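You operate a simulated robot arm through the tools that you are given. There is no shell and no other tool. Be economical: measure what you need, move in short steps, check, and stop when the job is done.

The job below is to be done with a simulated robot arm. You get a single attempt, and the scene is never put back.

Task
Strip the burnt panel in the test tank at the current on the card.
Fine: turn the blue poles knob a quarter turn before the mains goes on, and back once it is off; leave the panel clipped in.

It is judged by the outcome, as a careful person would: the job done as asked, and still so three seconds after it is handed in. It fails if anything else is knocked over, pushed out of place, dropped, spilled or broken.

Robot
A 7-joint arm with a two-finger parallel gripper, fixed in place. Base frame: the origin is at the foot of the arm, x ahead of it, y to its left, z up; the work surface is at about z = 0.888. Readings come in m, degrees, newtons and seconds.
With the tool pointing down near the work surface it reaches from about 0.3 to 0.7 m from the base axis. Its first joint turns from -66.0 to 66.0 degrees. Payload 1.57 kg.
The TCP is the grasp point between the finger pads, 0.03 m short of the fingertips. In the tool frame z runs along the fingers and y along their closing line. Largest opening 0.11 m; finger width 0.024, thickness 0.012; the body of the gripper, 0.048 by 0.112 m, starts 0.078 m behind the TCP.
Orientation is told as [roll, pitch, yaw] about the base's x, y, z axes, in that order, counted from this pose: with the fingers straight down and closing along the base's y, the tool's x points along the base's -x, its y along +y and its z along -z.

Tools
- The arm moves only by the tool arm_command. Its argument "increments" is a list of rows, each an object (a shift or turn left out is 0, a gripper value left out holds the last) with "translation": the shift along the tool's x, y, z in units of 40 mm (1.0 is 40 mm), a list of three; "angular": the turn, a rotation vector about the tool's x, y, z in units of 5 degrees (1.0 is 5 degrees), a list of three; "jaw": the finger opening in m, from 0 to 0.11. In form: [{"translation": [tx, ty, tz], "angular": [wx, wy, wz], "jaw": jaw}, ...]. A call has 1 to 20 rows; each row shifts and turns the commanded pose from where the row before left it, along the tool's axes as they then stand. A call with a number of a shift or a turn outside -1 to 1 is refused whole. A row lasts 0.2 s, in which the tool goes at most 0.05 m and 8.6 degrees; a call with a longer step from one row to the next is refused whole, and so is a gripper value outside its range. Where a pose cannot be reached the arm comes as near as it can. A force on the tool above 90 N (or 10 N above the force at the start of the call, whichever is more), or a blocked arm, ends the call early, and 0.2 s more pass. Each finger travels about 0.108 m/s and halts on what it meets, pressing with about 29 N; the grip force reading is that of the motor and also rises with nothing between the fingers. The clock runs only during rows and for 0.2 s after the last one: add rows that do not move to give the fingers time. It gives the time, the measured TCP pose, the force on the tool (base axes), the opening and the grip force at its end, in the units of the frame above (readings bear some noise).
- Cameras (640 x 400 px; columns grow to the right, rows downward): "scene" is fixed at [0.1472, -0.3775, 1.4164]; the picture's right is [0.93, -0.36, 0.00], its down [-0.15, -0.38, -0.91] and it looks along [0.33, 0.85, -0.41] (base axes); focal length 300 px, centre (320, 200). "wrist" rides on the gripper at [-0.036, 0, -0.08] in the tool frame; the picture's right is [0.00, -1.00, 0.00], its down [0.97, 0.00, -0.24] and it looks along [0.24, 0.00, 0.97] (tool axes); focal length 218 px, centre (320, 200). There is no depth. A picture from a camera that has moved, and an enlarged one, comes with that camera's place and axes in the base frame and with its lens. The place of the scene camera against the robot may be out by one fixed shift of up to 0.012 m in any direction.
- grab_frame(camera): a new picture of that camera. The clock stands still meanwhile.
- enlarge(camera, box): a new picture of the part [left, top, right, bottom] of that camera's present view, enlarged. The clock stands still meanwhile.
- close_job(): hands the job in; it is judged then, once.

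Go step by step. Nothing tells you positions but the pictures and the camera data: compare them with the known pose of the tool, close in by small moves and look again before you grip or let go. The budget is 120 turns and 84 pictures, counting those below and the enlarged ones. Unless the task says otherwise, let go and move clear before handing in, and close with one line.

The tools are called after ">>>" as name(argument=value, ...) on one line, values as JSON. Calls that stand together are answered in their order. arm_command: Moves the arm, as the interface text tells. Its arguments: {"type":"object","properties":{"increments":{"type":"array","items":{"type":"object","properties":{"translation":{"type":"array","items":{"type":"number"}},"angular":{"type":"array","items":{"type":"number"}},"jaw":{"type":"number"}}}}},"required":["increments"]} The other tools are called the same way: grab_frame (camera) takes a picture; enlarge (camera, box) takes an enlarged picture of a part of a camera's view; close_job () hands the job in.

At the start:

```text
time: 0.0
ee_pos: [0.3599, -0.013, 1.3037]
tcp_rot: [0.0, 0.0, 0.0]
ft_force: [0.7, 1.2, 0.0]
width: 0.1102
finger_force: 0.0
```

scene: 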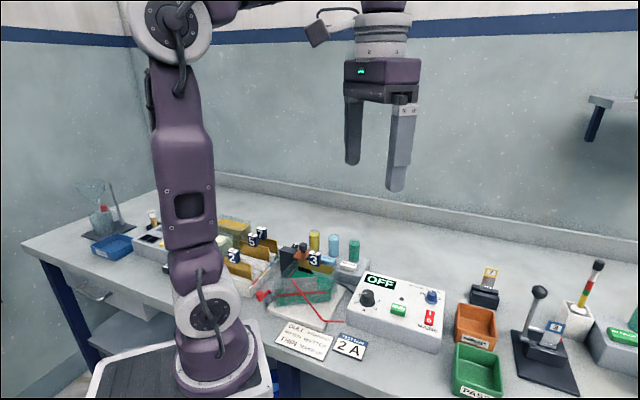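
wrist: 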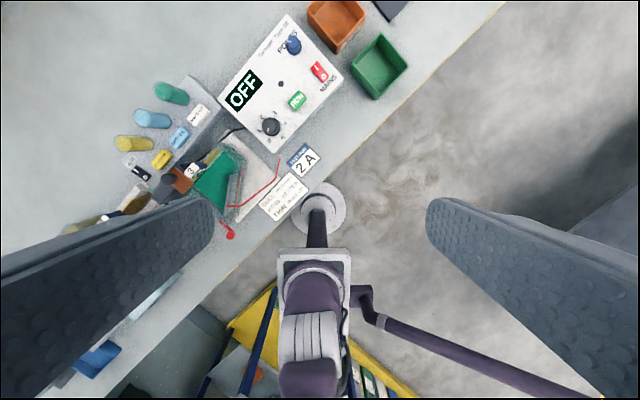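

I see a power supply with knobs and switches, a tank, cards and various items. I'll enlarge the key areas first.

>>> enlarge(camera="scene", box=[340, 260, 460, 360])

>>> enlarge(camera="scene", box=[210, 220, 380, 370])

>>> enlarge(camera="wrist", box=[100, 0, 400, 250])

>>> enlarge(camera="scene", box=[440, 240, 640, 400])

```text
4.00 times, centred on (400, 310) of scene
camera zoom: at [0.1472, -0.3775, 1.4164], right [0.93, -0.36, 0.0], down [-0.15, -0.38, -0.91], along [0.33, 0.85, -0.41], focal length 1201 px, centre (0, -240)
```

zoom: 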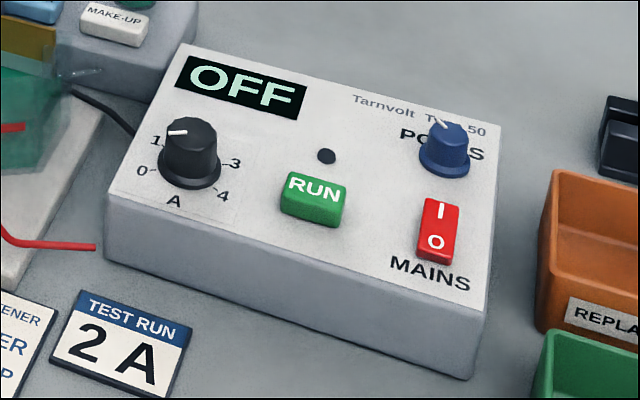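

```text
2.67 times, centred on (295, 295) of scene
camera zoom: at [0.1472, -0.3775, 1.4164], right [0.93, -0.36, 0.0], down [-0.15, -0.38, -0.91], along [0.33, 0.85, -0.41], focal length 801 px, centre (387, -53)
```

zoom: 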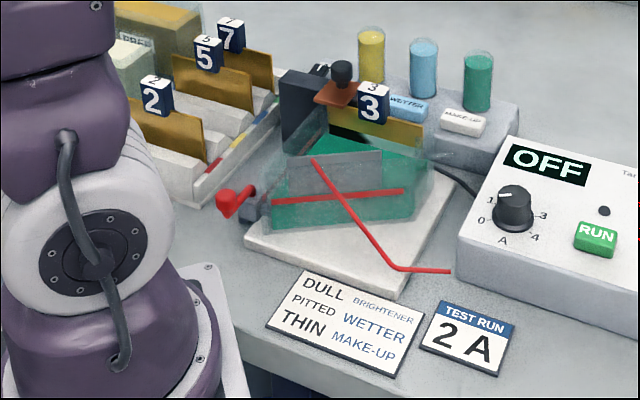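

```text
1.60 times, centred on (250, 125) of wrist
camera zoom: at [0.3958, -0.0135, 1.3832], right [0.0, -1.0, 0.0], down [-0.97, 0.0, 0.24], along [-0.24, 0.0, -0.97], focal length 349 px, centre (432, 320)
```

zoom: 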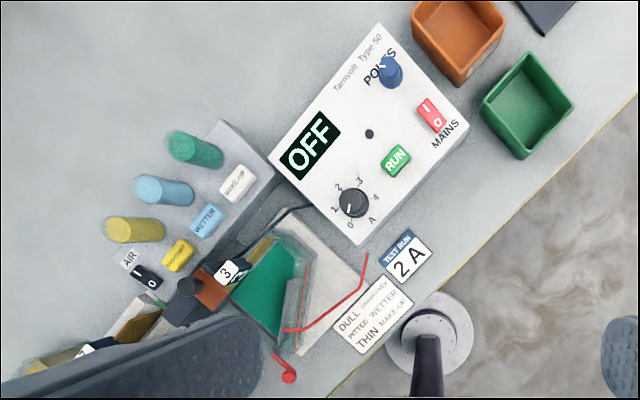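

```text
2.50 times, centred on (540, 320) of scene
camera zoom: at [0.1472, -0.3775, 1.4164], right [0.93, -0.36, 0.0], down [-0.15, -0.38, -0.91], along [0.33, 0.85, -0.41], focal length 750 px, centre (-230, -100)
```

zoom: 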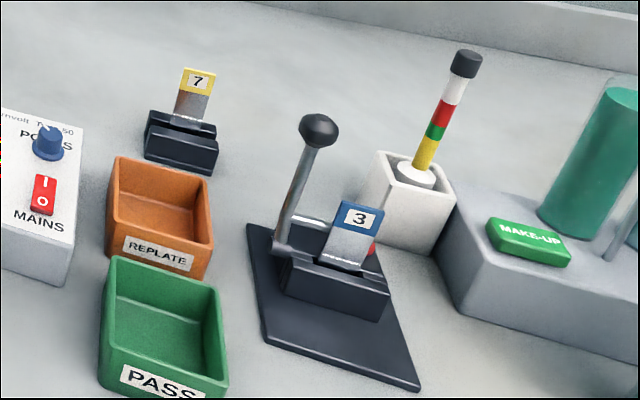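

The supply is off, the current knob sits near 1, and the card asks for 2 A. Panel 3 is in the tank. I'll move above the supply for a closer look.

>>> arm_command(increments=[{"translation": [-0.5, 0.315, 0.87]}, {"translation": [-0.5, 0.315, 0.87]}, {"translation": [-0.5, 0.315, 0.87]}, {"translation": [-0.5, 0.315, 0.87]}, {"translation": [-0.5, 0.315, 0.87]}, {}])

>>> grab_frame(camera="wrist")

>>> grab_frame(camera="scene")

```text
time: 1.4
ee_pos: [0.4616, 0.0484, 1.1315]
tcp_rot: [0.0, 0.0, -0.1]
ft_force: [0.1, 0.1, -0.1]
width: 0.1102
finger_force: 0.2
```

```text
77 pictures are left
camera wrist: at [0.4972, 0.0483, 1.21], right [0.0, -1.0, 0.0], down [-0.97, 0.0, 0.24], along [-0.24, 0.0, -0.97], focal length 218 px, centre (320, 200)
```

wrist: 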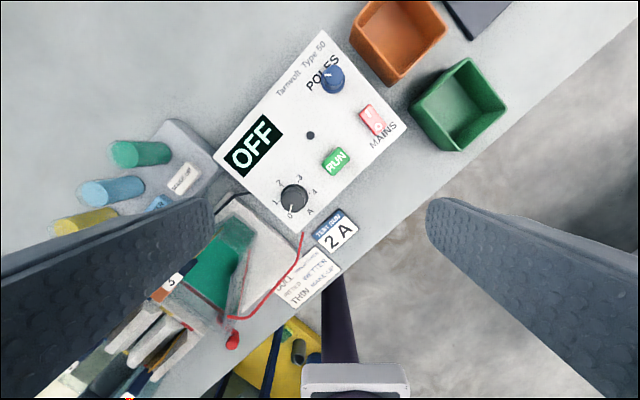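

```text
76 pictures are left
```

scene: 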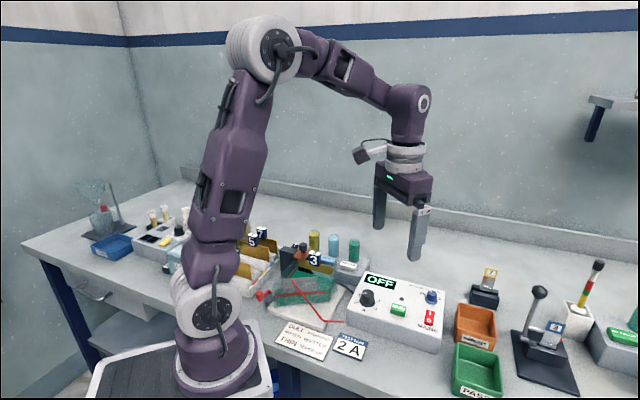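

>>> enlarge(camera="wrist", box=[210, 25, 410, 235])

>>> enlarge(camera="wrist", box=[130, 190, 350, 360])

```text
1.90 times, centred on (310, 130) of wrist
camera zoom: at [0.4972, 0.0483, 1.21], right [0.0, -1.0, 0.0], down [-0.97, 0.0, 0.24], along [-0.24, 0.0, -0.97], focal length 416 px, centre (339, 333)
```

zoom: 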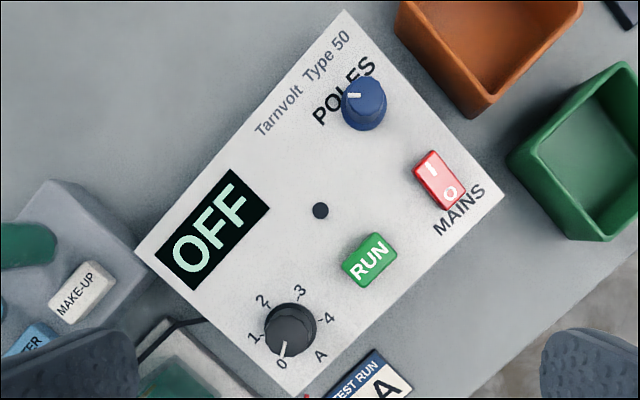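

```text
2.35 times, centred on (240, 275) of wrist
camera zoom: at [0.4972, 0.0483, 1.21], right [0.0, -1.0, 0.0], down [-0.97, 0.0, 0.24], along [-0.24, 0.0, -0.97], focal length 514 px, centre (508, 24)
```

zoom: 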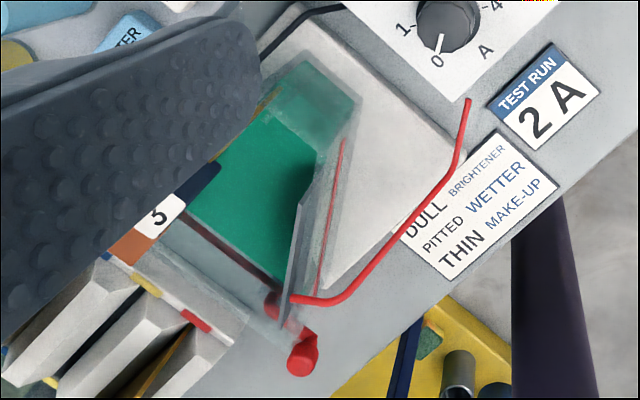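

The current knob appears to point at about 0, and the scale runs about 60° per amp. The poles pointer is about 45° left of up, so the quarter turn should go clockwise. I'll move over the blue knob next.

>>> arm_command(increments=[{"translation": [-0.83, -0.15, 0.417], "jaw": 0.09}, {"translation": [-0.83, -0.15, 0.417], "jaw": 0.07}, {"translation": [-0.83, -0.15, 0.417], "jaw": 0.056}, {}])

>>> grab_frame(camera="wrist")

>>> enlarge(camera="scene", box=[340, 260, 460, 360])

```text
time: 2.4
ee_pos: [0.5593, 0.0305, 1.0787]
tcp_rot: [0.0, -0.1, 0.0]
ft_force: [0.0, 0.1, 0.1]
width: 0.0559
finger_force: 0.0
```

```text
73 pictures are left
camera wrist: at [0.5945, 0.0297, 1.1591], right [0.0, -1.0, 0.0], down [-0.97, 0.0, 0.24], along [-0.24, 0.0, -0.97], focal length 218 px, centre (320, 200)
```

wrist: 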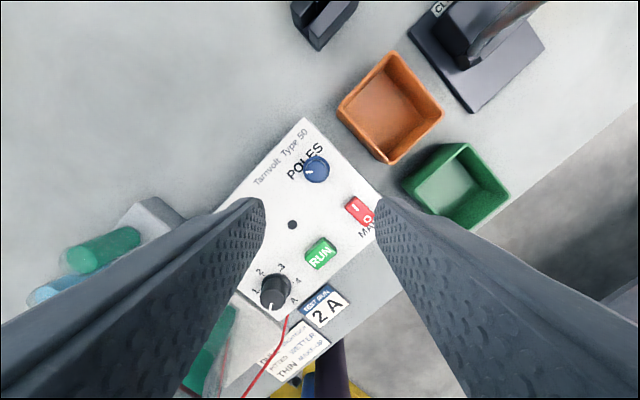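

```text
4.00 times, centred on (400, 310) of scene
camera zoom: at [0.1472, -0.3775, 1.4164], right [0.93, -0.36, 0.0], down [-0.15, -0.38, -0.91], along [0.33, 0.85, -0.41], focal length 1201 px, centre (0, -240)
```

zoom: 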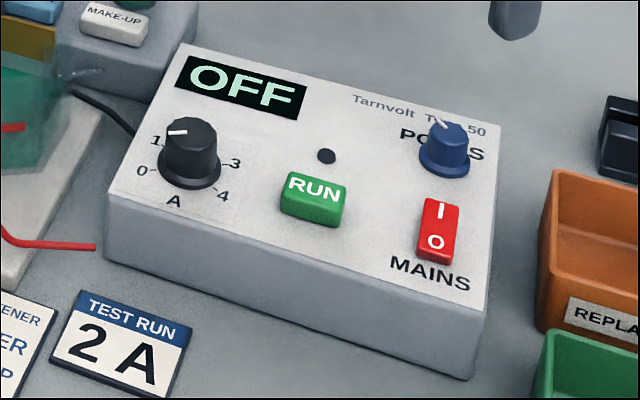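

>>> arm_command(increments=[{"translation": [-0.3, 0.08, 0.3], "angular": [0, 0, -1]}, {"angular": [0, 0, -1], "translation": [0, 0, 0.5]}, {"angular": [0, 0, -1], "translation": [0, 0, 0.5]}, {"angular": [0, 0, -1]}, {"angular": [0, 0, -1]}, {"angular": [0, 0, -1]}, {"angular": [0, 0, -1]}, {"angular": [0, 0, -1]}, {"angular": [0, 0, -1]}, {}])

>>> grab_frame(camera="wrist")

```text
time: 4.6
ee_pos: [0.5723, 0.0354, 1.0268]
tcp_rot: [0.0, 0.0, 45.1]
ft_force: [0.2, 0.4, 0.4]
width: 0.0561
finger_force: 0.1
```

```text
71 pictures are left
camera wrist: at [0.5968, 0.0605, 1.1073], right [0.71, -0.71, 0.0], down [-0.69, -0.69, 0.24], along [-0.17, -0.17, -0.97], focal length 218 px, centre (320, 200)
```

wrist: 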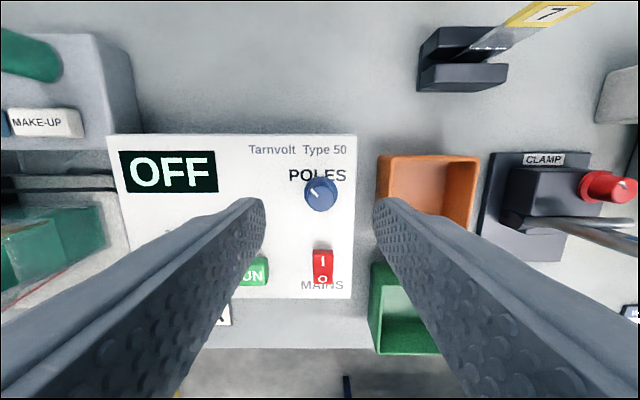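

>>> enlarge(camera="wrist", box=[270, 160, 370, 230])

```text
5.71 times, centred on (320, 195) of wrist
camera zoom: at [0.5968, 0.0605, 1.1073], right [0.71, -0.71, 0.0], down [-0.69, -0.69, 0.24], along [-0.17, -0.17, -0.97], focal length 1247 px, centre (320, 229)
```

zoom: 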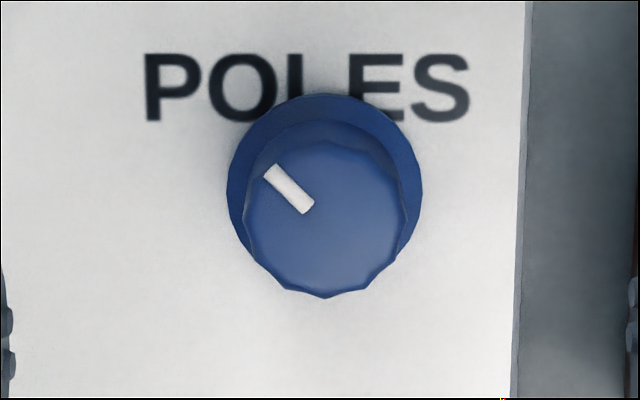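

The fingers are centred over the blue knob (top at about z 0.962, body about 19 mm wide). I'll descend and grip it.

>>> arm_command(increments=[{"translation": [0, 0, 0.45]}, {"translation": [0, 0, 0.45]}, {"translation": [0, 0, 0.38]}, {}])

>>> arm_command(increments=[{"jaw": 0.03}, {"jaw": 0.015}, {"jaw": 0.012}, {"jaw": 0.012}])

>>> grab_frame(camera="wrist")

```text
time: 5.6
ee_pos: [0.5721, 0.0362, 0.9748]
tcp_rot: [0.0, -0.1, 45.1]
ft_force: [0.4, -0.1, 0.1]
width: 0.0559
finger_force: 0.1
```

```text
time: 6.6
ee_pos: [0.5727, 0.0346, 0.9759]
tcp_rot: [0.1, 0.0, 45.0]
ft_force: [6.5, -5.1, -4.7]
width: 0.0221
finger_force: 34.2
```

```text
69 pictures are left
camera wrist: at [0.597, 0.0599, 1.0552], right [0.71, -0.71, 0.0], down [-0.69, -0.69, 0.24], along [-0.17, -0.17, -0.97], focal length 218 px, centre (320, 200)
```

wrist: 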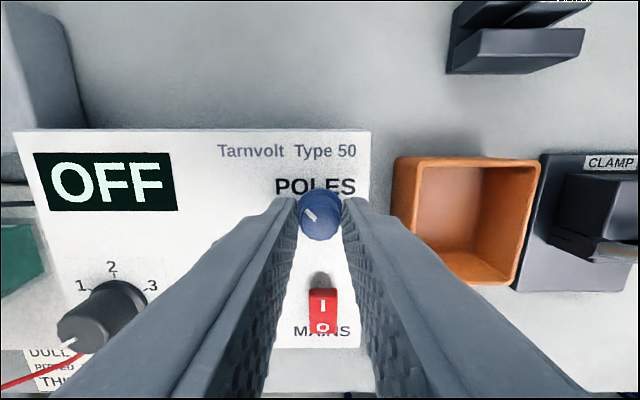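

>>> arm_command(increments=[{"translation": [0, -0.03, 0]}, {"angular": [0, 0, 1]}, {"angular": [0, 0, 1]}, {"angular": [0, 0, 1]}, {"angular": [0, 0, 1]}, {"angular": [0, 0, 1]}, {"angular": [0, 0, 1]}, {}])

>>> grab_frame(camera="wrist")

```text
time: 8.4
ee_pos: [0.574, 0.034, 0.9755]
tcp_rot: [-0.1, 0.3, 14.9]
ft_force: [-3.3, 1.2, -30.3]
width: 0.0215
finger_force: 34.9
```

```text
68 pictures are left
camera wrist: at [0.6072, 0.0431, 1.0552], right [0.26, -0.97, 0.0], down [-0.94, -0.25, 0.24], along [-0.24, -0.06, -0.97], focal length 218 px, centre (320, 200)
```

wrist: 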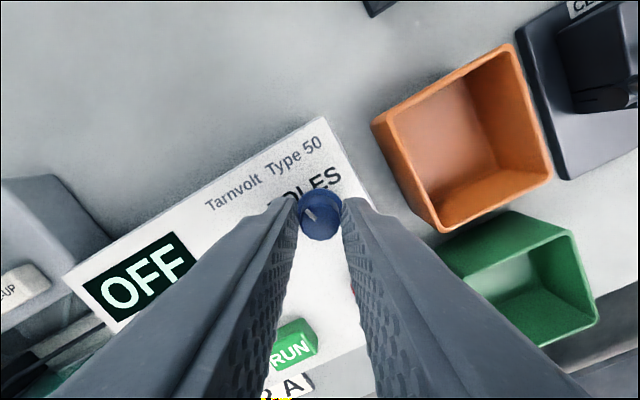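

>>> arm_command(increments=[{"translation": [0, 0, -0.025]}, {"angular": [0, 0, 1]}, {"angular": [0, 0, 1]}, {"angular": [0, 0, 1]}, {}])

```text
time: 9.6
ee_pos: [0.5737, 0.0327, 0.9771]
tcp_rot: [0.0, 0.0, -0.1]
ft_force: [-6.8, -2.4, -13.7]
width: 0.0217
finger_force: 34.6
```

>>> arm_command(increments=[{"angular": [0, 0, 1]}, {"angular": [0, 0, 1]}, {"angular": [0, 0, 1]}, {"angular": [0, 0, 1]}, {"angular": [0, 0, 1]}, {"angular": [0, 0, 1]}, {"angular": [0, 0, 1]}, {"angular": [0, 0, 1]}, {"angular": [0, 0, 1]}, {}])

>>> grab_frame(camera="wrist")

>>> enlarge(camera="scene", box=[340, 260, 460, 360])

```text
time: 11.8
ee_pos: [0.5715, 0.033, 0.9774]
tcp_rot: [-0.2, 0.0, -45.1]
ft_force: [-13.8, -18.1, 4.4]
width: 0.0218
finger_force: 34.3
```

```text
67 pictures are left
camera wrist: at [0.5973, 0.0068, 1.0575], right [-0.71, -0.71, 0.0], down [-0.68, 0.69, 0.24], along [-0.17, 0.17, -0.97], focal length 218 px, centre (320, 200)
```

wrist: 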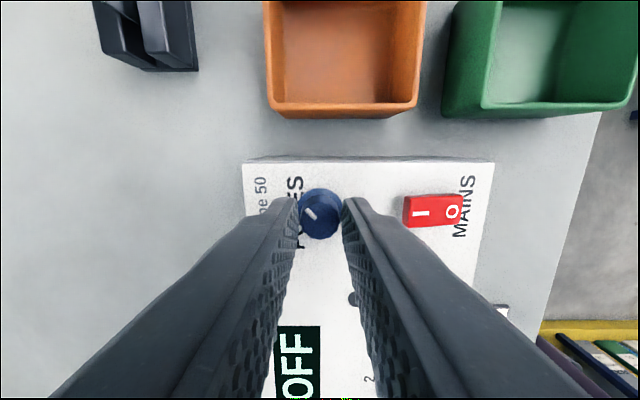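

```text
4.00 times, centred on (400, 310) of scene
camera zoom: at [0.1467, -0.378, 1.4163], right [0.93, -0.36, 0.0], down [-0.15, -0.38, -0.91], along [0.33, 0.85, -0.41], focal length 1201 px, centre (0, -240)
```

zoom: 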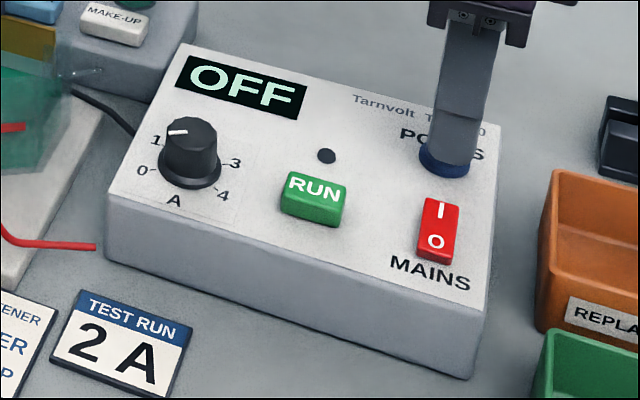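

The knob turned with the gripper and the supply didn't shift. I'll release, rise and check.

>>> arm_command(increments=[{"jaw": 0.03}, {"jaw": 0.045}, {"translation": [0, 0, -0.6]}, {"translation": [0, 0, -0.8]}, {}])

>>> grab_frame(camera="wrist")

>>> enlarge(camera="scene", box=[340, 260, 460, 360])

```text
time: 13.0
ee_pos: [0.5719, 0.0349, 1.0338]
tcp_rot: [0.0, 0.0, -44.9]
ft_force: [0.2, -0.5, -0.1]
width: 0.0453
finger_force: 0.1
```

```text
65 pictures are left
camera wrist: at [0.5978, 0.0081, 1.114], right [-0.71, -0.71, 0.0], down [-0.69, 0.69, 0.24], along [-0.17, 0.17, -0.97], focal length 218 px, centre (320, 200)
```

wrist: 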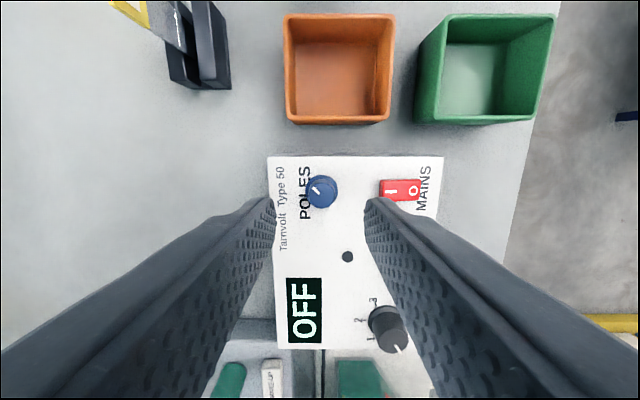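

```text
4.00 times, centred on (400, 310) of scene
camera zoom: at [0.1472, -0.3775, 1.4164], right [0.93, -0.36, 0.0], down [-0.15, -0.38, -0.91], along [0.33, 0.85, -0.41], focal length 1201 px, centre (0, -240)
```

zoom: 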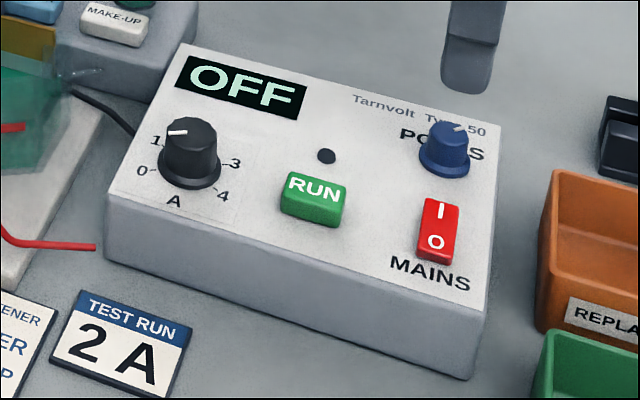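

Poles is now turned to +45°. Next I'll move over the current knob and rotate back for the clockwise stroke.

>>> arm_command(increments=[{"translation": [0.82, -0.44, -0.2]}, {"translation": [0.82, -0.44, 0]}, {"translation": [0.82, -0.44, 0]}, {"translation": [0.82, -0.44, 0], "jaw": 0.06}, {"angular": [0, 0, -1]}, {"angular": [0, 0, -1]}, {"angular": [0, 0, -1]}, {"angular": [0, 0, -1]}, {"angular": [0, 0, -1]}, {"angular": [0, 0, -1]}, {"angular": [0, 0, -1]}, {"angular": [0, 0, -1]}, {"angular": [0, 0, -1]}, {"angular": [0, 0, -1]}, {"angular": [0, 0, -1]}, {"angular": [0, 0, -1]}, {"angular": [0, 0, -1]}, {"angular": [0, 0, -1]}, {"angular": [0, 0, -1]}, {"angular": [0, 0, -1]}])

>>> arm_command(increments=[{"angular": [0, 0, -1]}, {"angular": [0, 0, -1]}, {}])

>>> grab_frame(camera="wrist")

```text
time: 17.2
ee_pos: [0.43, 0.079, 1.0407]
tcp_rot: [0.0, -0.1, 35.1]
ft_force: [-0.2, 0.0, -0.5]
width: 0.0599
finger_force: 0.2
```

```text
time: 18.0
ee_pos: [0.4314, 0.077, 1.0396]
tcp_rot: [0.1, 0.0, 45.1]
ft_force: [0.7, -0.3, 1.2]
width: 0.0599
finger_force: 0.0
```

```text
63 pictures are left
camera wrist: at [0.4553, 0.1023, 1.1207], right [0.71, -0.71, 0.0], down [-0.69, -0.69, 0.24], along [-0.17, -0.17, -0.97], focal length 218 px, centre (320, 200)
```

wrist: 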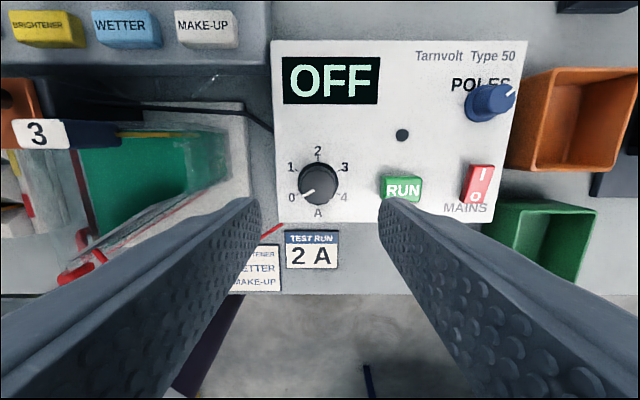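

>>> enlarge(camera="wrist", box=[270, 135, 370, 225])

```text
4.44 times, centred on (320, 180) of wrist
camera zoom: at [0.4553, 0.1023, 1.1207], right [0.71, -0.71, 0.0], down [-0.69, -0.69, 0.24], along [-0.17, -0.17, -0.97], focal length 970 px, centre (320, 289)
```

zoom: 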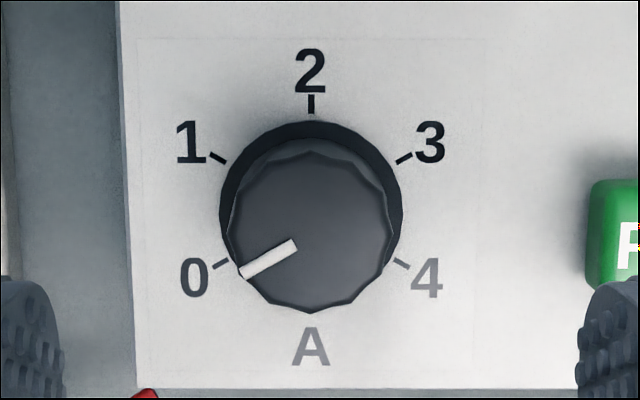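

The pointer is exactly at 0, so 2 A needs 120° clockwise. I'll centre, rotate to yaw +60, then descend and grip.

>>> arm_command(increments=[{"translation": [-0.17, 0.033, 0], "jaw": 0.05}, {"angular": [0, 0, -1]}, {"angular": [0, 0, -1]}, {"angular": [0, 0, -1]}, {"translation": [0, 0, 0.5]}, {"translation": [0, 0, 0.5]}, {"translation": [0, 0, 0.3]}, {"translation": [0, 0, 0.25]}, {}])

>>> grab_frame(camera="wrist")

```text
time: 20.0
ee_pos: [0.4335, 0.0831, 0.9769]
tcp_rot: [0.1, 0.1, 60.0]
ft_force: [0.2, -0.2, -0.2]
width: 0.0502
finger_force: 0.1
```

```text
61 pictures are left
camera wrist: at [0.451, 0.1141, 1.058], right [0.87, -0.5, 0.0], down [-0.49, -0.84, 0.24], along [-0.12, -0.21, -0.97], focal length 218 px, centre (320, 200)
```

wrist: 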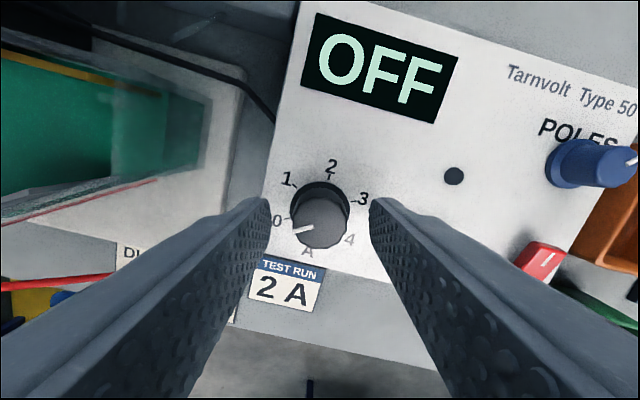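

>>> arm_command(increments=[{"translation": [-0.03, 0, 0]}, {"jaw": 0.03}, {"jaw": 0.018}, {"jaw": 0.015}, {"jaw": 0.015}])

>>> arm_command(increments=[{"angular": [0, 0, 1]}, {"angular": [0, 0, 1]}, {"angular": [0, 0, 1]}, {"angular": [0, 0, 1]}, {"angular": [0, 0, 1]}, {"angular": [0, 0, 1]}, {"angular": [0, 0, 1]}, {"angular": [0, 0, 1]}, {}])

>>> grab_frame(camera="wrist")

```text
time: 21.2
ee_pos: [0.4335, 0.0861, 0.9777]
tcp_rot: [0.0, 0.0, 60.0]
ft_force: [-2.0, 2.5, -1.1]
width: 0.0292
finger_force: 39.1
```

```text
time: 23.2
ee_pos: [0.4354, 0.084, 0.9794]
tcp_rot: [-0.1, 0.0, 19.9]
ft_force: [20.6, -22.2, -32.8]
width: 0.0289
finger_force: 39.0
```

```text
60 pictures are left
camera wrist: at [0.4686, 0.0948, 1.0586], right [0.34, -0.94, 0.0], down [-0.91, -0.33, 0.24], along [-0.23, -0.08, -0.97], focal length 218 px, centre (320, 200)
```

wrist: 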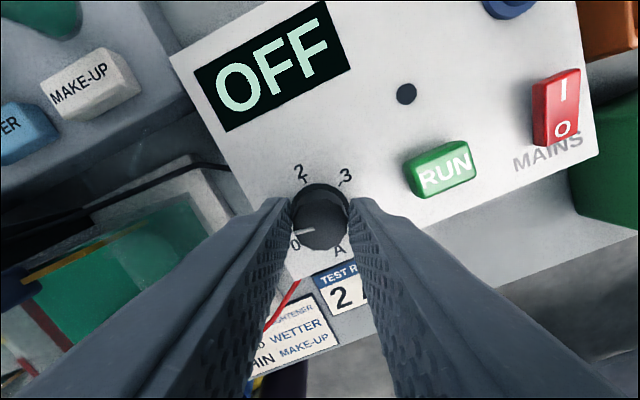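

The knob follows the grip, but side force is building up from slight off-centring. I'll release to relieve it and re-centre.

>>> arm_command(increments=[{"jaw": 0.04}, {"jaw": 0.05}, {}])

>>> enlarge(camera="wrist", box=[240, 150, 400, 270])

```text
time: 24.0
ee_pos: [0.4345, 0.0845, 0.9793]
tcp_rot: [0.0, 0.0, 20.0]
ft_force: [-0.1, -0.2, 1.1]
width: 0.0502
finger_force: 0.0
```

```text
3.33 times, centred on (320, 210) of wrist
camera zoom: at [0.4675, 0.0964, 1.059], right [0.34, -0.94, 0.0], down [-0.91, -0.33, 0.24], along [-0.23, -0.08, -0.97], focal length 728 px, centre (320, 167)
```

zoom: 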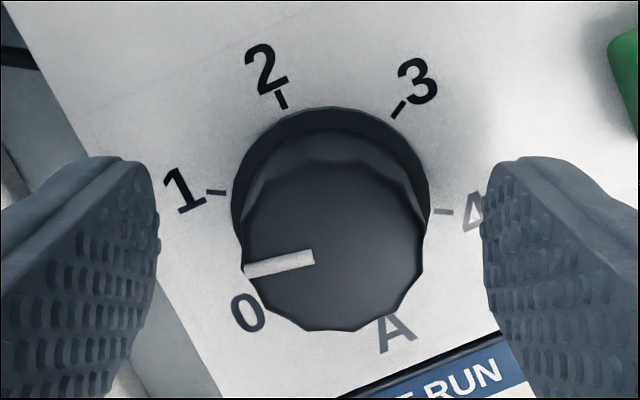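

>>> arm_command(increments=[{"translation": [0, -0.04, 0.03]}, {"jaw": 0.03}, {"jaw": 0.018}, {"jaw": 0.015}, {"jaw": 0.015}, {}])

>>> arm_command(increments=[{"angular": [0, 0, 1]}, {"angular": [0, 0, 1]}, {"angular": [0, 0, 1]}, {"angular": [0, 0, 1]}, {"angular": [0, 0, 1]}, {"angular": [0, 0, 1]}, {"angular": [0, 0, 1]}, {"angular": [0, 0, 1]}, {}])

>>> arm_command(increments=[{"jaw": 0.04}, {"jaw": 0.05}, {}])

>>> enlarge(camera="wrist", box=[240, 150, 400, 270])

```text
time: 25.4
ee_pos: [0.4358, 0.0831, 0.9777]
tcp_rot: [-0.1, 0.1, 20.0]
ft_force: [-0.7, 1.3, 1.4]
width: 0.0289
finger_force: 38.7
```

```text
time: 27.4
ee_pos: [0.4343, 0.0811, 0.9775]
tcp_rot: [-0.1, 0.1, -20.1]
ft_force: [-8.4, -22.2, -8.1]
width: 0.0289
finger_force: 38.7
```

```text
time: 28.2
ee_pos: [0.4359, 0.0834, 0.9778]
tcp_rot: [-0.1, 0.0, -20.0]
ft_force: [0.5, -0.3, 0.7]
width: 0.0501
finger_force: 0.0
```

```text
3.33 times, centred on (320, 210) of wrist
camera zoom: at [0.469, 0.07, 1.0578], right [-0.34, -0.94, 0.0], down [-0.91, 0.33, 0.24], along [-0.23, 0.08, -0.97], focal length 728 px, centre (320, 167)
```

zoom: 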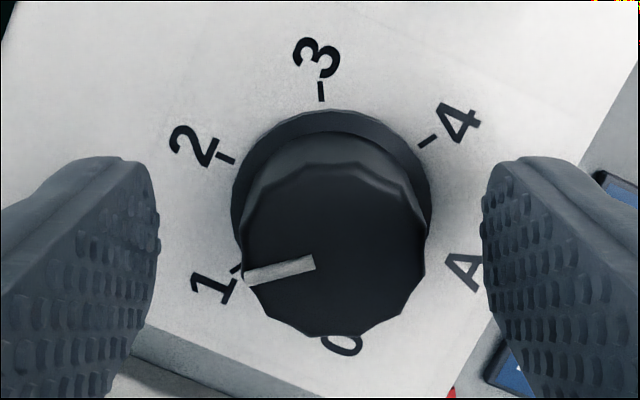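

>>> arm_command(increments=[{"translation": [0, -0.04, 0.0]}, {"jaw": 0.03}, {"jaw": 0.018}, {"jaw": 0.015}, {"jaw": 0.015}, {}])

>>> arm_command(increments=[{"angular": [0, 0, 1]}, {"angular": [0, 0, 1]}, {"angular": [0, 0, 1]}, {"angular": [0, 0, 1]}, {"angular": [0, 0, 1]}, {"angular": [0, 0, 1]}, {"angular": [0, 0, 1]}, {"angular": [0, 0, 1]}, {}])

>>> arm_command(increments=[{"jaw": 0.04}, {"jaw": 0.05}, {}])

>>> enlarge(camera="wrist", box=[240, 150, 400, 270])

>>> enlarge(camera="scene", box=[340, 260, 460, 360])

```text
time: 29.6
ee_pos: [0.4343, 0.0815, 0.9779]
tcp_rot: [0.1, -0.1, -20.0]
ft_force: [-0.3, 0.2, 2.5]
width: 0.0287
finger_force: 38.6
```

```text
time: 31.6
ee_pos: [0.4334, 0.0802, 0.9779]
tcp_rot: [-0.3, 0.0, -60.1]
ft_force: [-13.8, -37.0, -12.9]
width: 0.029
finger_force: 38.3
```

```text
time: 32.4
ee_pos: [0.4346, 0.0821, 0.978]
tcp_rot: [0.1, 0.0, -60.0]
ft_force: [0.0, 0.3, 0.2]
width: 0.0502
finger_force: 0.1
```

```text
3.33 times, centred on (320, 210) of wrist
camera zoom: at [0.4525, 0.0506, 1.0584], right [-0.87, -0.5, 0.0], down [-0.49, 0.84, 0.24], along [-0.12, 0.21, -0.97], focal length 728 px, centre (320, 167)
```

zoom: 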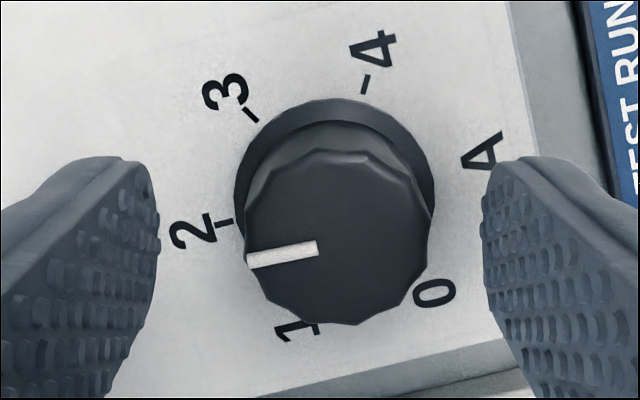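

```text
4.00 times, centred on (400, 310) of scene
camera zoom: at [0.1472, -0.3775, 1.4164], right [0.93, -0.36, 0.0], down [-0.15, -0.38, -0.91], along [0.33, 0.85, -0.41], focal length 1201 px, centre (0, -240)
```

zoom: 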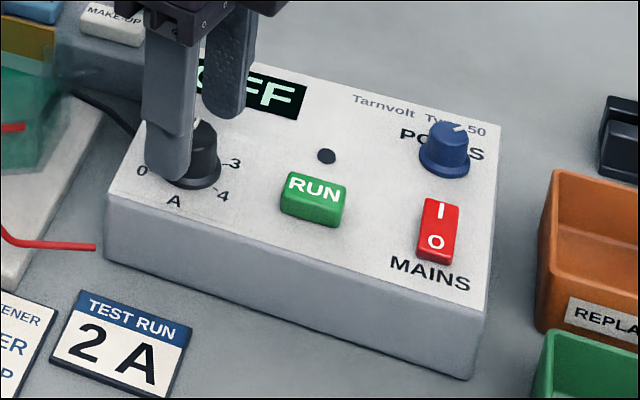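

The pointer now lines up with 2 A. Next is the mains rocker: I'll rise, close the fingers and move above its "I" end.

>>> arm_command(increments=[{"translation": [0, 0, -0.8]}, {"translation": [0, 0, -0.8]}, {"angular": [0, 0, -1], "jaw": 0.03}, {"angular": [0, 0, -1], "jaw": 0.01}, {"angular": [0, 0, -1], "jaw": 0.0}, {"translation": [-0.824, 0.09, 0]}, {"translation": [-0.824, 0.09, 0]}, {"translation": [-0.824, 0.09, 0]}, {"translation": [-0.824, 0.09, 0]}, {}])

>>> grab_frame(camera="wrist")

>>> grab_frame(camera="scene")

```text
time: 34.6
ee_pos: [0.5401, -0.0036, 1.0422]
tcp_rot: [0.1, 0.0, -45.0]
ft_force: [-0.2, -0.4, 0.2]
width: 0.0002
finger_force: 21.6
```

```text
55 pictures are left
camera wrist: at [0.5647, -0.0295, 1.1221], right [-0.71, -0.71, 0.0], down [-0.69, 0.69, 0.24], along [-0.17, 0.17, -0.97], focal length 218 px, centre (320, 200)
```

wrist: 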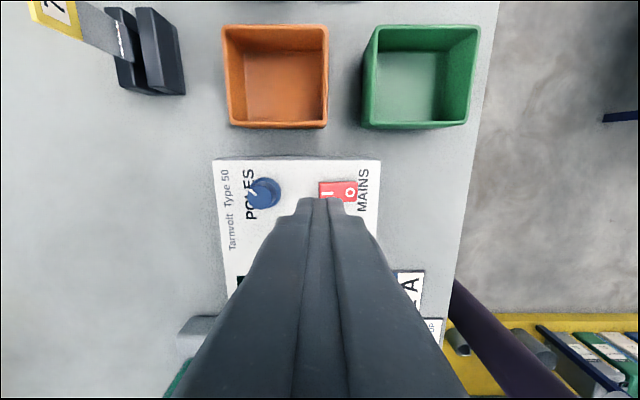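

```text
54 pictures are left
```

scene: 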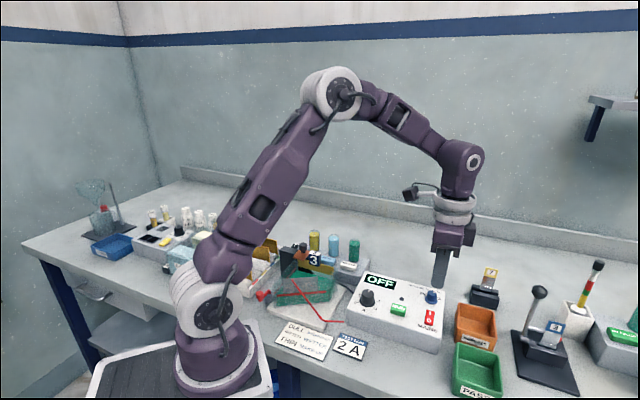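

>>> arm_command(increments=[{"translation": [0, -0.07, 0.5]}, {"translation": [0, 0, 0.5]}, {"translation": [0, 0, 0.4]}, {}])

>>> enlarge(camera="scene", box=[340, 240, 460, 340])

>>> enlarge(camera="wrist", box=[220, 130, 420, 255])

```text
time: 35.6
ee_pos: [0.5381, -0.0035, 0.9862]
tcp_rot: [-0.1, 0.0, -45.1]
ft_force: [0.1, -1.2, 0.5]
width: 0.0
finger_force: 21.1
```

```text
4.00 times, centred on (400, 290) of scene
camera zoom: at [0.1472, -0.3775, 1.4164], right [0.93, -0.36, 0.0], down [-0.15, -0.38, -0.91], along [0.33, 0.85, -0.41], focal length 1201 px, centre (0, -160)
```

zoom: 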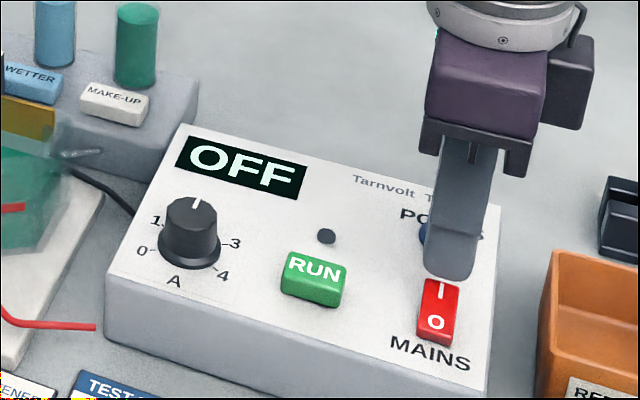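

```text
3.20 times, centred on (320, 192) of wrist
camera zoom: at [0.5625, -0.0288, 1.0655], right [-0.71, -0.71, 0.0], down [-0.69, 0.69, 0.24], along [-0.17, 0.17, -0.97], focal length 698 px, centre (320, 224)
```

zoom: 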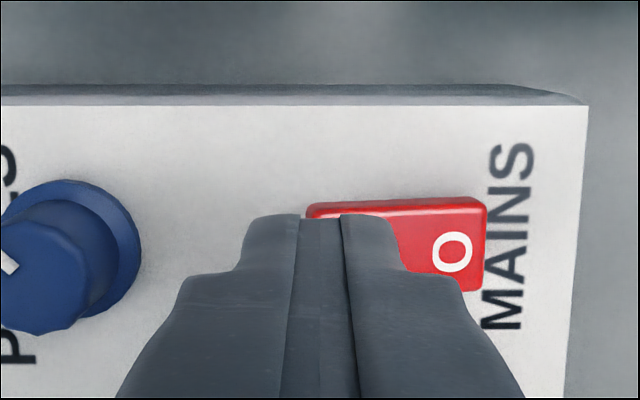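

The tip is over the "I" end. I'll press gently.

>>> arm_command(increments=[{"translation": [0, 0, 0.1]}, {"translation": [0, 0, 0.1]}, {"translation": [0, 0, 0.05]}, {}])

>>> enlarge(camera="scene", box=[340, 240, 460, 340])

```text
time: 36.6
ee_pos: [0.5358, -0.0034, 0.9755]
tcp_rot: [-0.1, 0.1, -44.9]
ft_force: [-0.5, -0.6, -0.1]
width: 0.0001
finger_force: 21.4
```

```text
4.00 times, centred on (400, 290) of scene
camera zoom: at [0.1472, -0.3775, 1.4164], right [0.93, -0.36, 0.0], down [-0.15, -0.38, -0.91], along [0.33, 0.85, -0.41], focal length 1201 px, centre (0, -160)
```

zoom: 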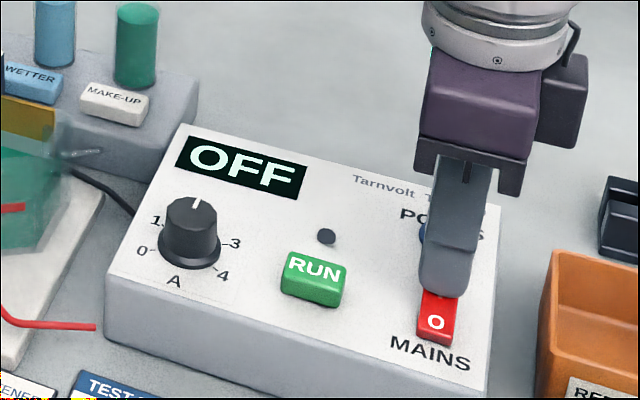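

>>> arm_command(increments=[{"translation": [0, 0, 0.05]}, {"translation": [0, 0, 0.05]}, {"translation": [0, 0, 0.05]}])

>>> enlarge(camera="scene", box=[340, 240, 460, 340])

```text
time: 37.4
ee_pos: [0.5366, -0.0027, 0.9727]
tcp_rot: [0.1, -0.1, -45.0]
ft_force: [-5.1, 5.5, 38.3]
width: 0.0001
finger_force: 21.8
```

```text
4.00 times, centred on (400, 290) of scene
camera zoom: at [0.1464, -0.3774, 1.4165], right [0.93, -0.36, 0.0], down [-0.15, -0.38, -0.91], along [0.33, 0.85, -0.41], focal length 1201 px, centre (0, -160)
```

zoom: 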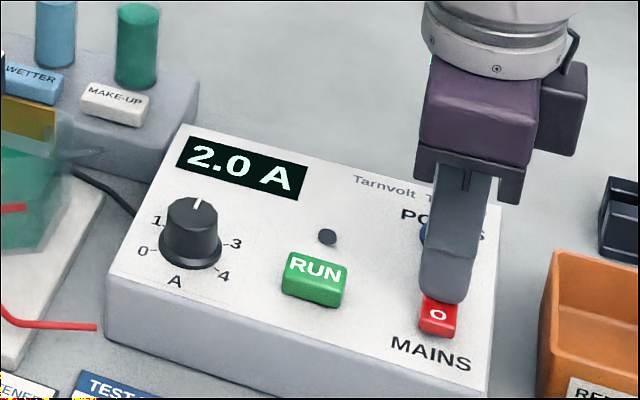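

Mains is on and the display reads 2.0 A. Now I'll move above RUN.

>>> arm_command(increments=[{"translation": [0, 0, -0.7]}, {"translation": [0, 0, -0.7]}, {"translation": [0.805, -0.22, 0]}, {"translation": [0.805, -0.22, 0]}, {}])

>>> enlarge(camera="wrist", box=[220, 100, 420, 225])

>>> enlarge(camera="scene", box=[250, 210, 460, 340])

```text
time: 38.6
ee_pos: [0.477, 0.0286, 1.0253]
tcp_rot: [0.0, 0.0, -45.1]
ft_force: [0.4, -0.7, 0.4]
width: 0.0
finger_force: 21.4
```

```text
3.20 times, centred on (320, 162) of wrist
camera zoom: at [0.5015, 0.0028, 1.1049], right [-0.71, -0.71, 0.0], down [-0.69, 0.69, 0.24], along [-0.17, 0.17, -0.97], focal length 698 px, centre (320, 320)
```

zoom: 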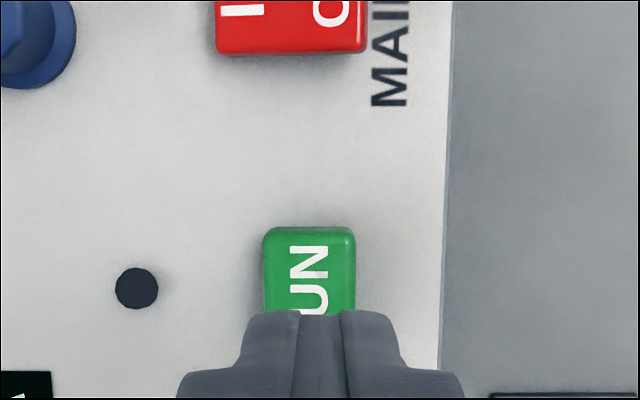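

```text
3.05 times, centred on (355, 275) of scene
camera zoom: at [0.1472, -0.3775, 1.4164], right [0.93, -0.36, 0.0], down [-0.15, -0.38, -0.91], along [0.33, 0.85, -0.41], focal length 915 px, centre (213, -29)
```

zoom: 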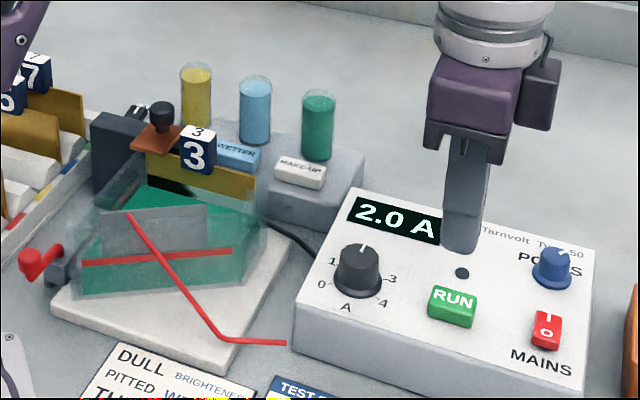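

>>> arm_command(increments=[{"translation": [-0.08, 0.06, 0.5]}, {"translation": [0, 0, 0.5]}, {"translation": [0, 0, 0.15]}, {"translation": [0, 0, 0.05]}, {}])

>>> arm_command(increments=[{"translation": [0, 0, 0.05]}, {"translation": [0, 0, 0.05]}])

>>> enlarge(camera="scene", box=[250, 210, 460, 340])

```text
time: 39.8
ee_pos: [0.4819, 0.028, 0.9762]
tcp_rot: [0.0, 0.0, -45.0]
ft_force: [-0.3, 0.4, 0.2]
width: 0.0
finger_force: 21.7
```

```text
time: 40.4
ee_pos: [0.4831, 0.0289, 0.9726]
tcp_rot: [0.0, 0.1, -45.0]
ft_force: [0.0, 0.0, 1.3]
width: 0.0
finger_force: 21.5
```

```text
3.05 times, centred on (355, 275) of scene
camera zoom: at [0.1472, -0.3776, 1.4164], right [0.93, -0.36, 0.0], down [-0.15, -0.38, -0.91], along [0.33, 0.85, -0.41], focal length 915 px, centre (213, -29)
```

zoom: 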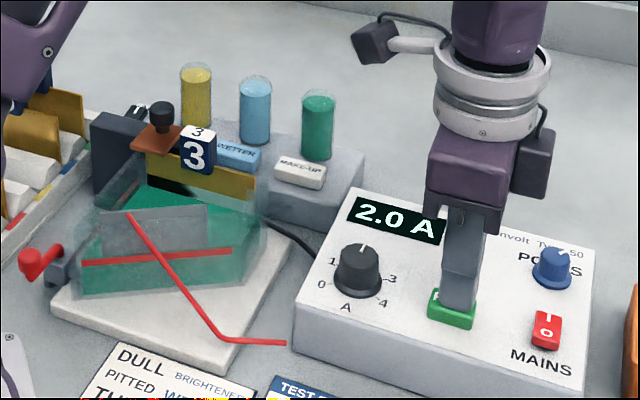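

>>> arm_command(increments=[{"translation": [0, 0, 0.04]}, {"translation": [0, 0, 0.04]}])

>>> enlarge(camera="scene", box=[250, 210, 460, 340])

```text
time: 41.0
ee_pos: [0.4826, 0.0292, 0.9693]
tcp_rot: [0.0, 0.0, -45.1]
ft_force: [-1.6, -0.5, 1.6]
width: 0.0
finger_force: 21.6
```

```text
3.05 times, centred on (355, 275) of scene
camera zoom: at [0.1471, -0.3776, 1.4164], right [0.93, -0.36, 0.0], down [-0.15, -0.38, -0.91], along [0.33, 0.85, -0.41], focal length 915 px, centre (213, -29)
```

zoom: 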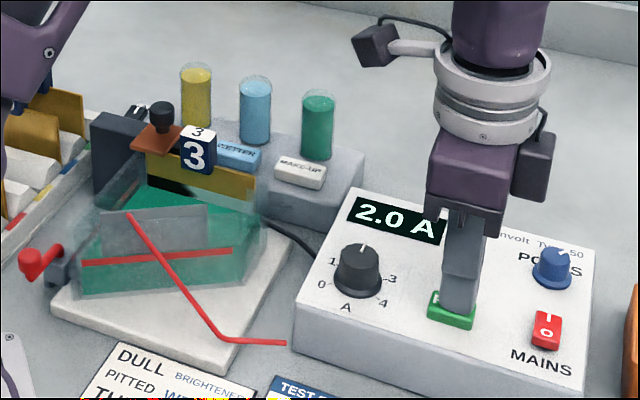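

>>> arm_command(increments=[{"translation": [0, 0, 0.04]}, {"translation": [0, 0, 0.04]}])

>>> enlarge(camera="scene", box=[250, 210, 460, 340])

```text
time: 41.6
ee_pos: [0.4826, 0.0285, 0.9665]
tcp_rot: [0.0, -0.2, -45.1]
ft_force: [-3.5, -2.1, 15.1]
width: 0.0
finger_force: 21.6
```

```text
3.05 times, centred on (355, 275) of scene
camera zoom: at [0.1469, -0.3776, 1.4164], right [0.93, -0.36, 0.0], down [-0.15, -0.38, -0.91], along [0.33, 0.85, -0.41], focal length 915 px, centre (213, -29)
```

zoom: 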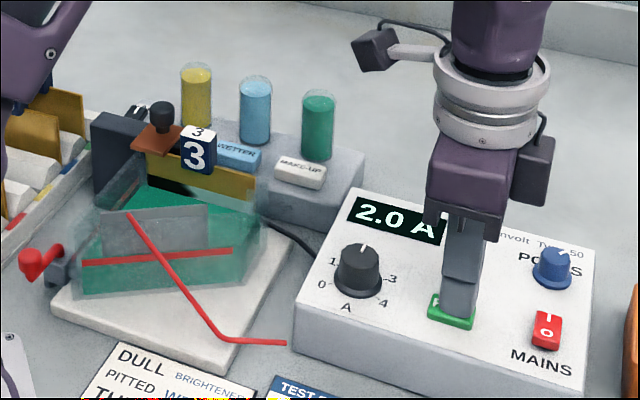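

>>> arm_command(increments=[{"translation": [0, 0, -0.5]}, {"translation": [0, 0, -0.5]}])

>>> enlarge(camera="scene", box=[250, 210, 460, 340])

```text
time: 42.2
ee_pos: [0.4826, 0.03, 1.0065]
tcp_rot: [0.0, 0.1, -45.1]
ft_force: [-0.7, -0.8, 0.1]
width: 0.0001
finger_force: 21.2
```

```text
3.05 times, centred on (355, 275) of scene
camera zoom: at [0.1472, -0.3775, 1.4164], right [0.93, -0.36, 0.0], down [-0.15, -0.38, -0.91], along [0.33, 0.85, -0.41], focal length 915 px, centre (213, -29)
```

zoom: 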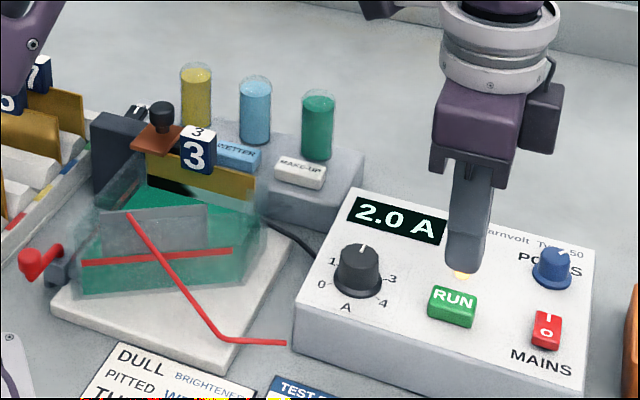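

The lamp is lit, so the strip is running. I'll wait, moving back over the mains switch as I do.

>>> arm_command(increments=[{"translation": [-0.7, 0.0, -0.5]}, {"translation": [-0.7, 0, -0.3]}, {}, {}, {}, {}, {}, {}, {}, {}, {}])

>>> enlarge(camera="scene", box=[250, 210, 460, 340])

>>> enlarge(camera="scene", box=[260, 230, 360, 310])

```text
time: 44.6
ee_pos: [0.521, -0.0097, 1.0417]
tcp_rot: [-0.1, 0.0, -45.0]
ft_force: [0.0, 0.0, -0.7]
width: 0.0
finger_force: 21.5
```

```text
3.05 times, centred on (355, 275) of scene
camera zoom: at [0.1472, -0.3775, 1.4164], right [0.93, -0.36, 0.0], down [-0.15, -0.38, -0.91], along [0.33, 0.85, -0.41], focal length 915 px, centre (213, -29)
```

zoom: 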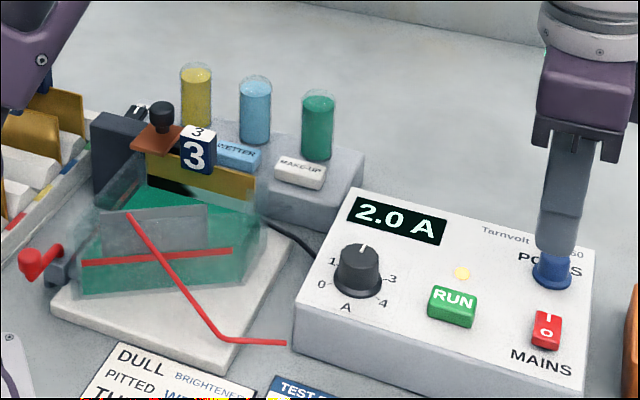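

```text
5.00 times, centred on (310, 270) of scene
camera zoom: at [0.1472, -0.3775, 1.4164], right [0.93, -0.36, 0.0], down [-0.15, -0.38, -0.91], along [0.33, 0.85, -0.41], focal length 1501 px, centre (370, -150)
```

zoom: 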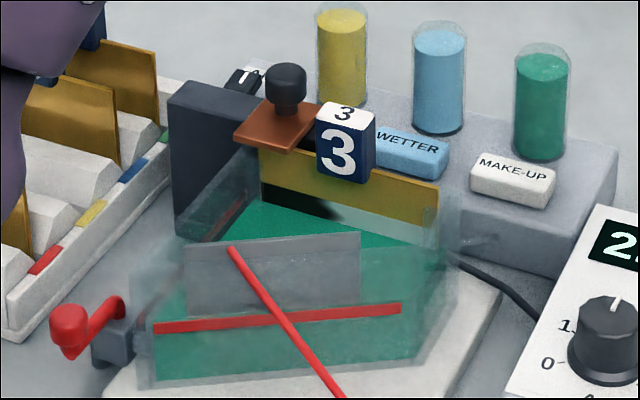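

>>> arm_command(increments=[{}, {}, {}, {}, {}, {}, {}, {}, {}, {}, {}, {}, {}, {}, {}, {}, {}, {}, {}, {}])

>>> enlarge(camera="scene", box=[260, 230, 460, 330])

```text
time: 48.8
ee_pos: [0.5202, -0.0115, 1.0414]
tcp_rot: [0.0, 0.0, -45.0]
ft_force: [-0.3, 0.4, -0.7]
width: 0.0003
finger_force: 21.2
```

```text
3.20 times, centred on (360, 280) of scene
camera zoom: at [0.1472, -0.3775, 1.4164], right [0.93, -0.36, 0.0], down [-0.15, -0.38, -0.91], along [0.33, 0.85, -0.41], focal length 961 px, centre (192, -56)
```

zoom: 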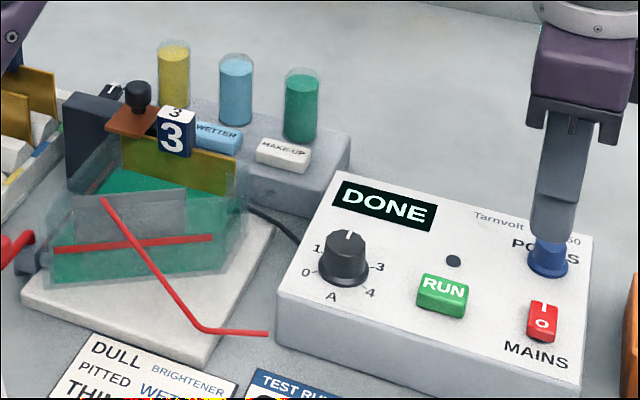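

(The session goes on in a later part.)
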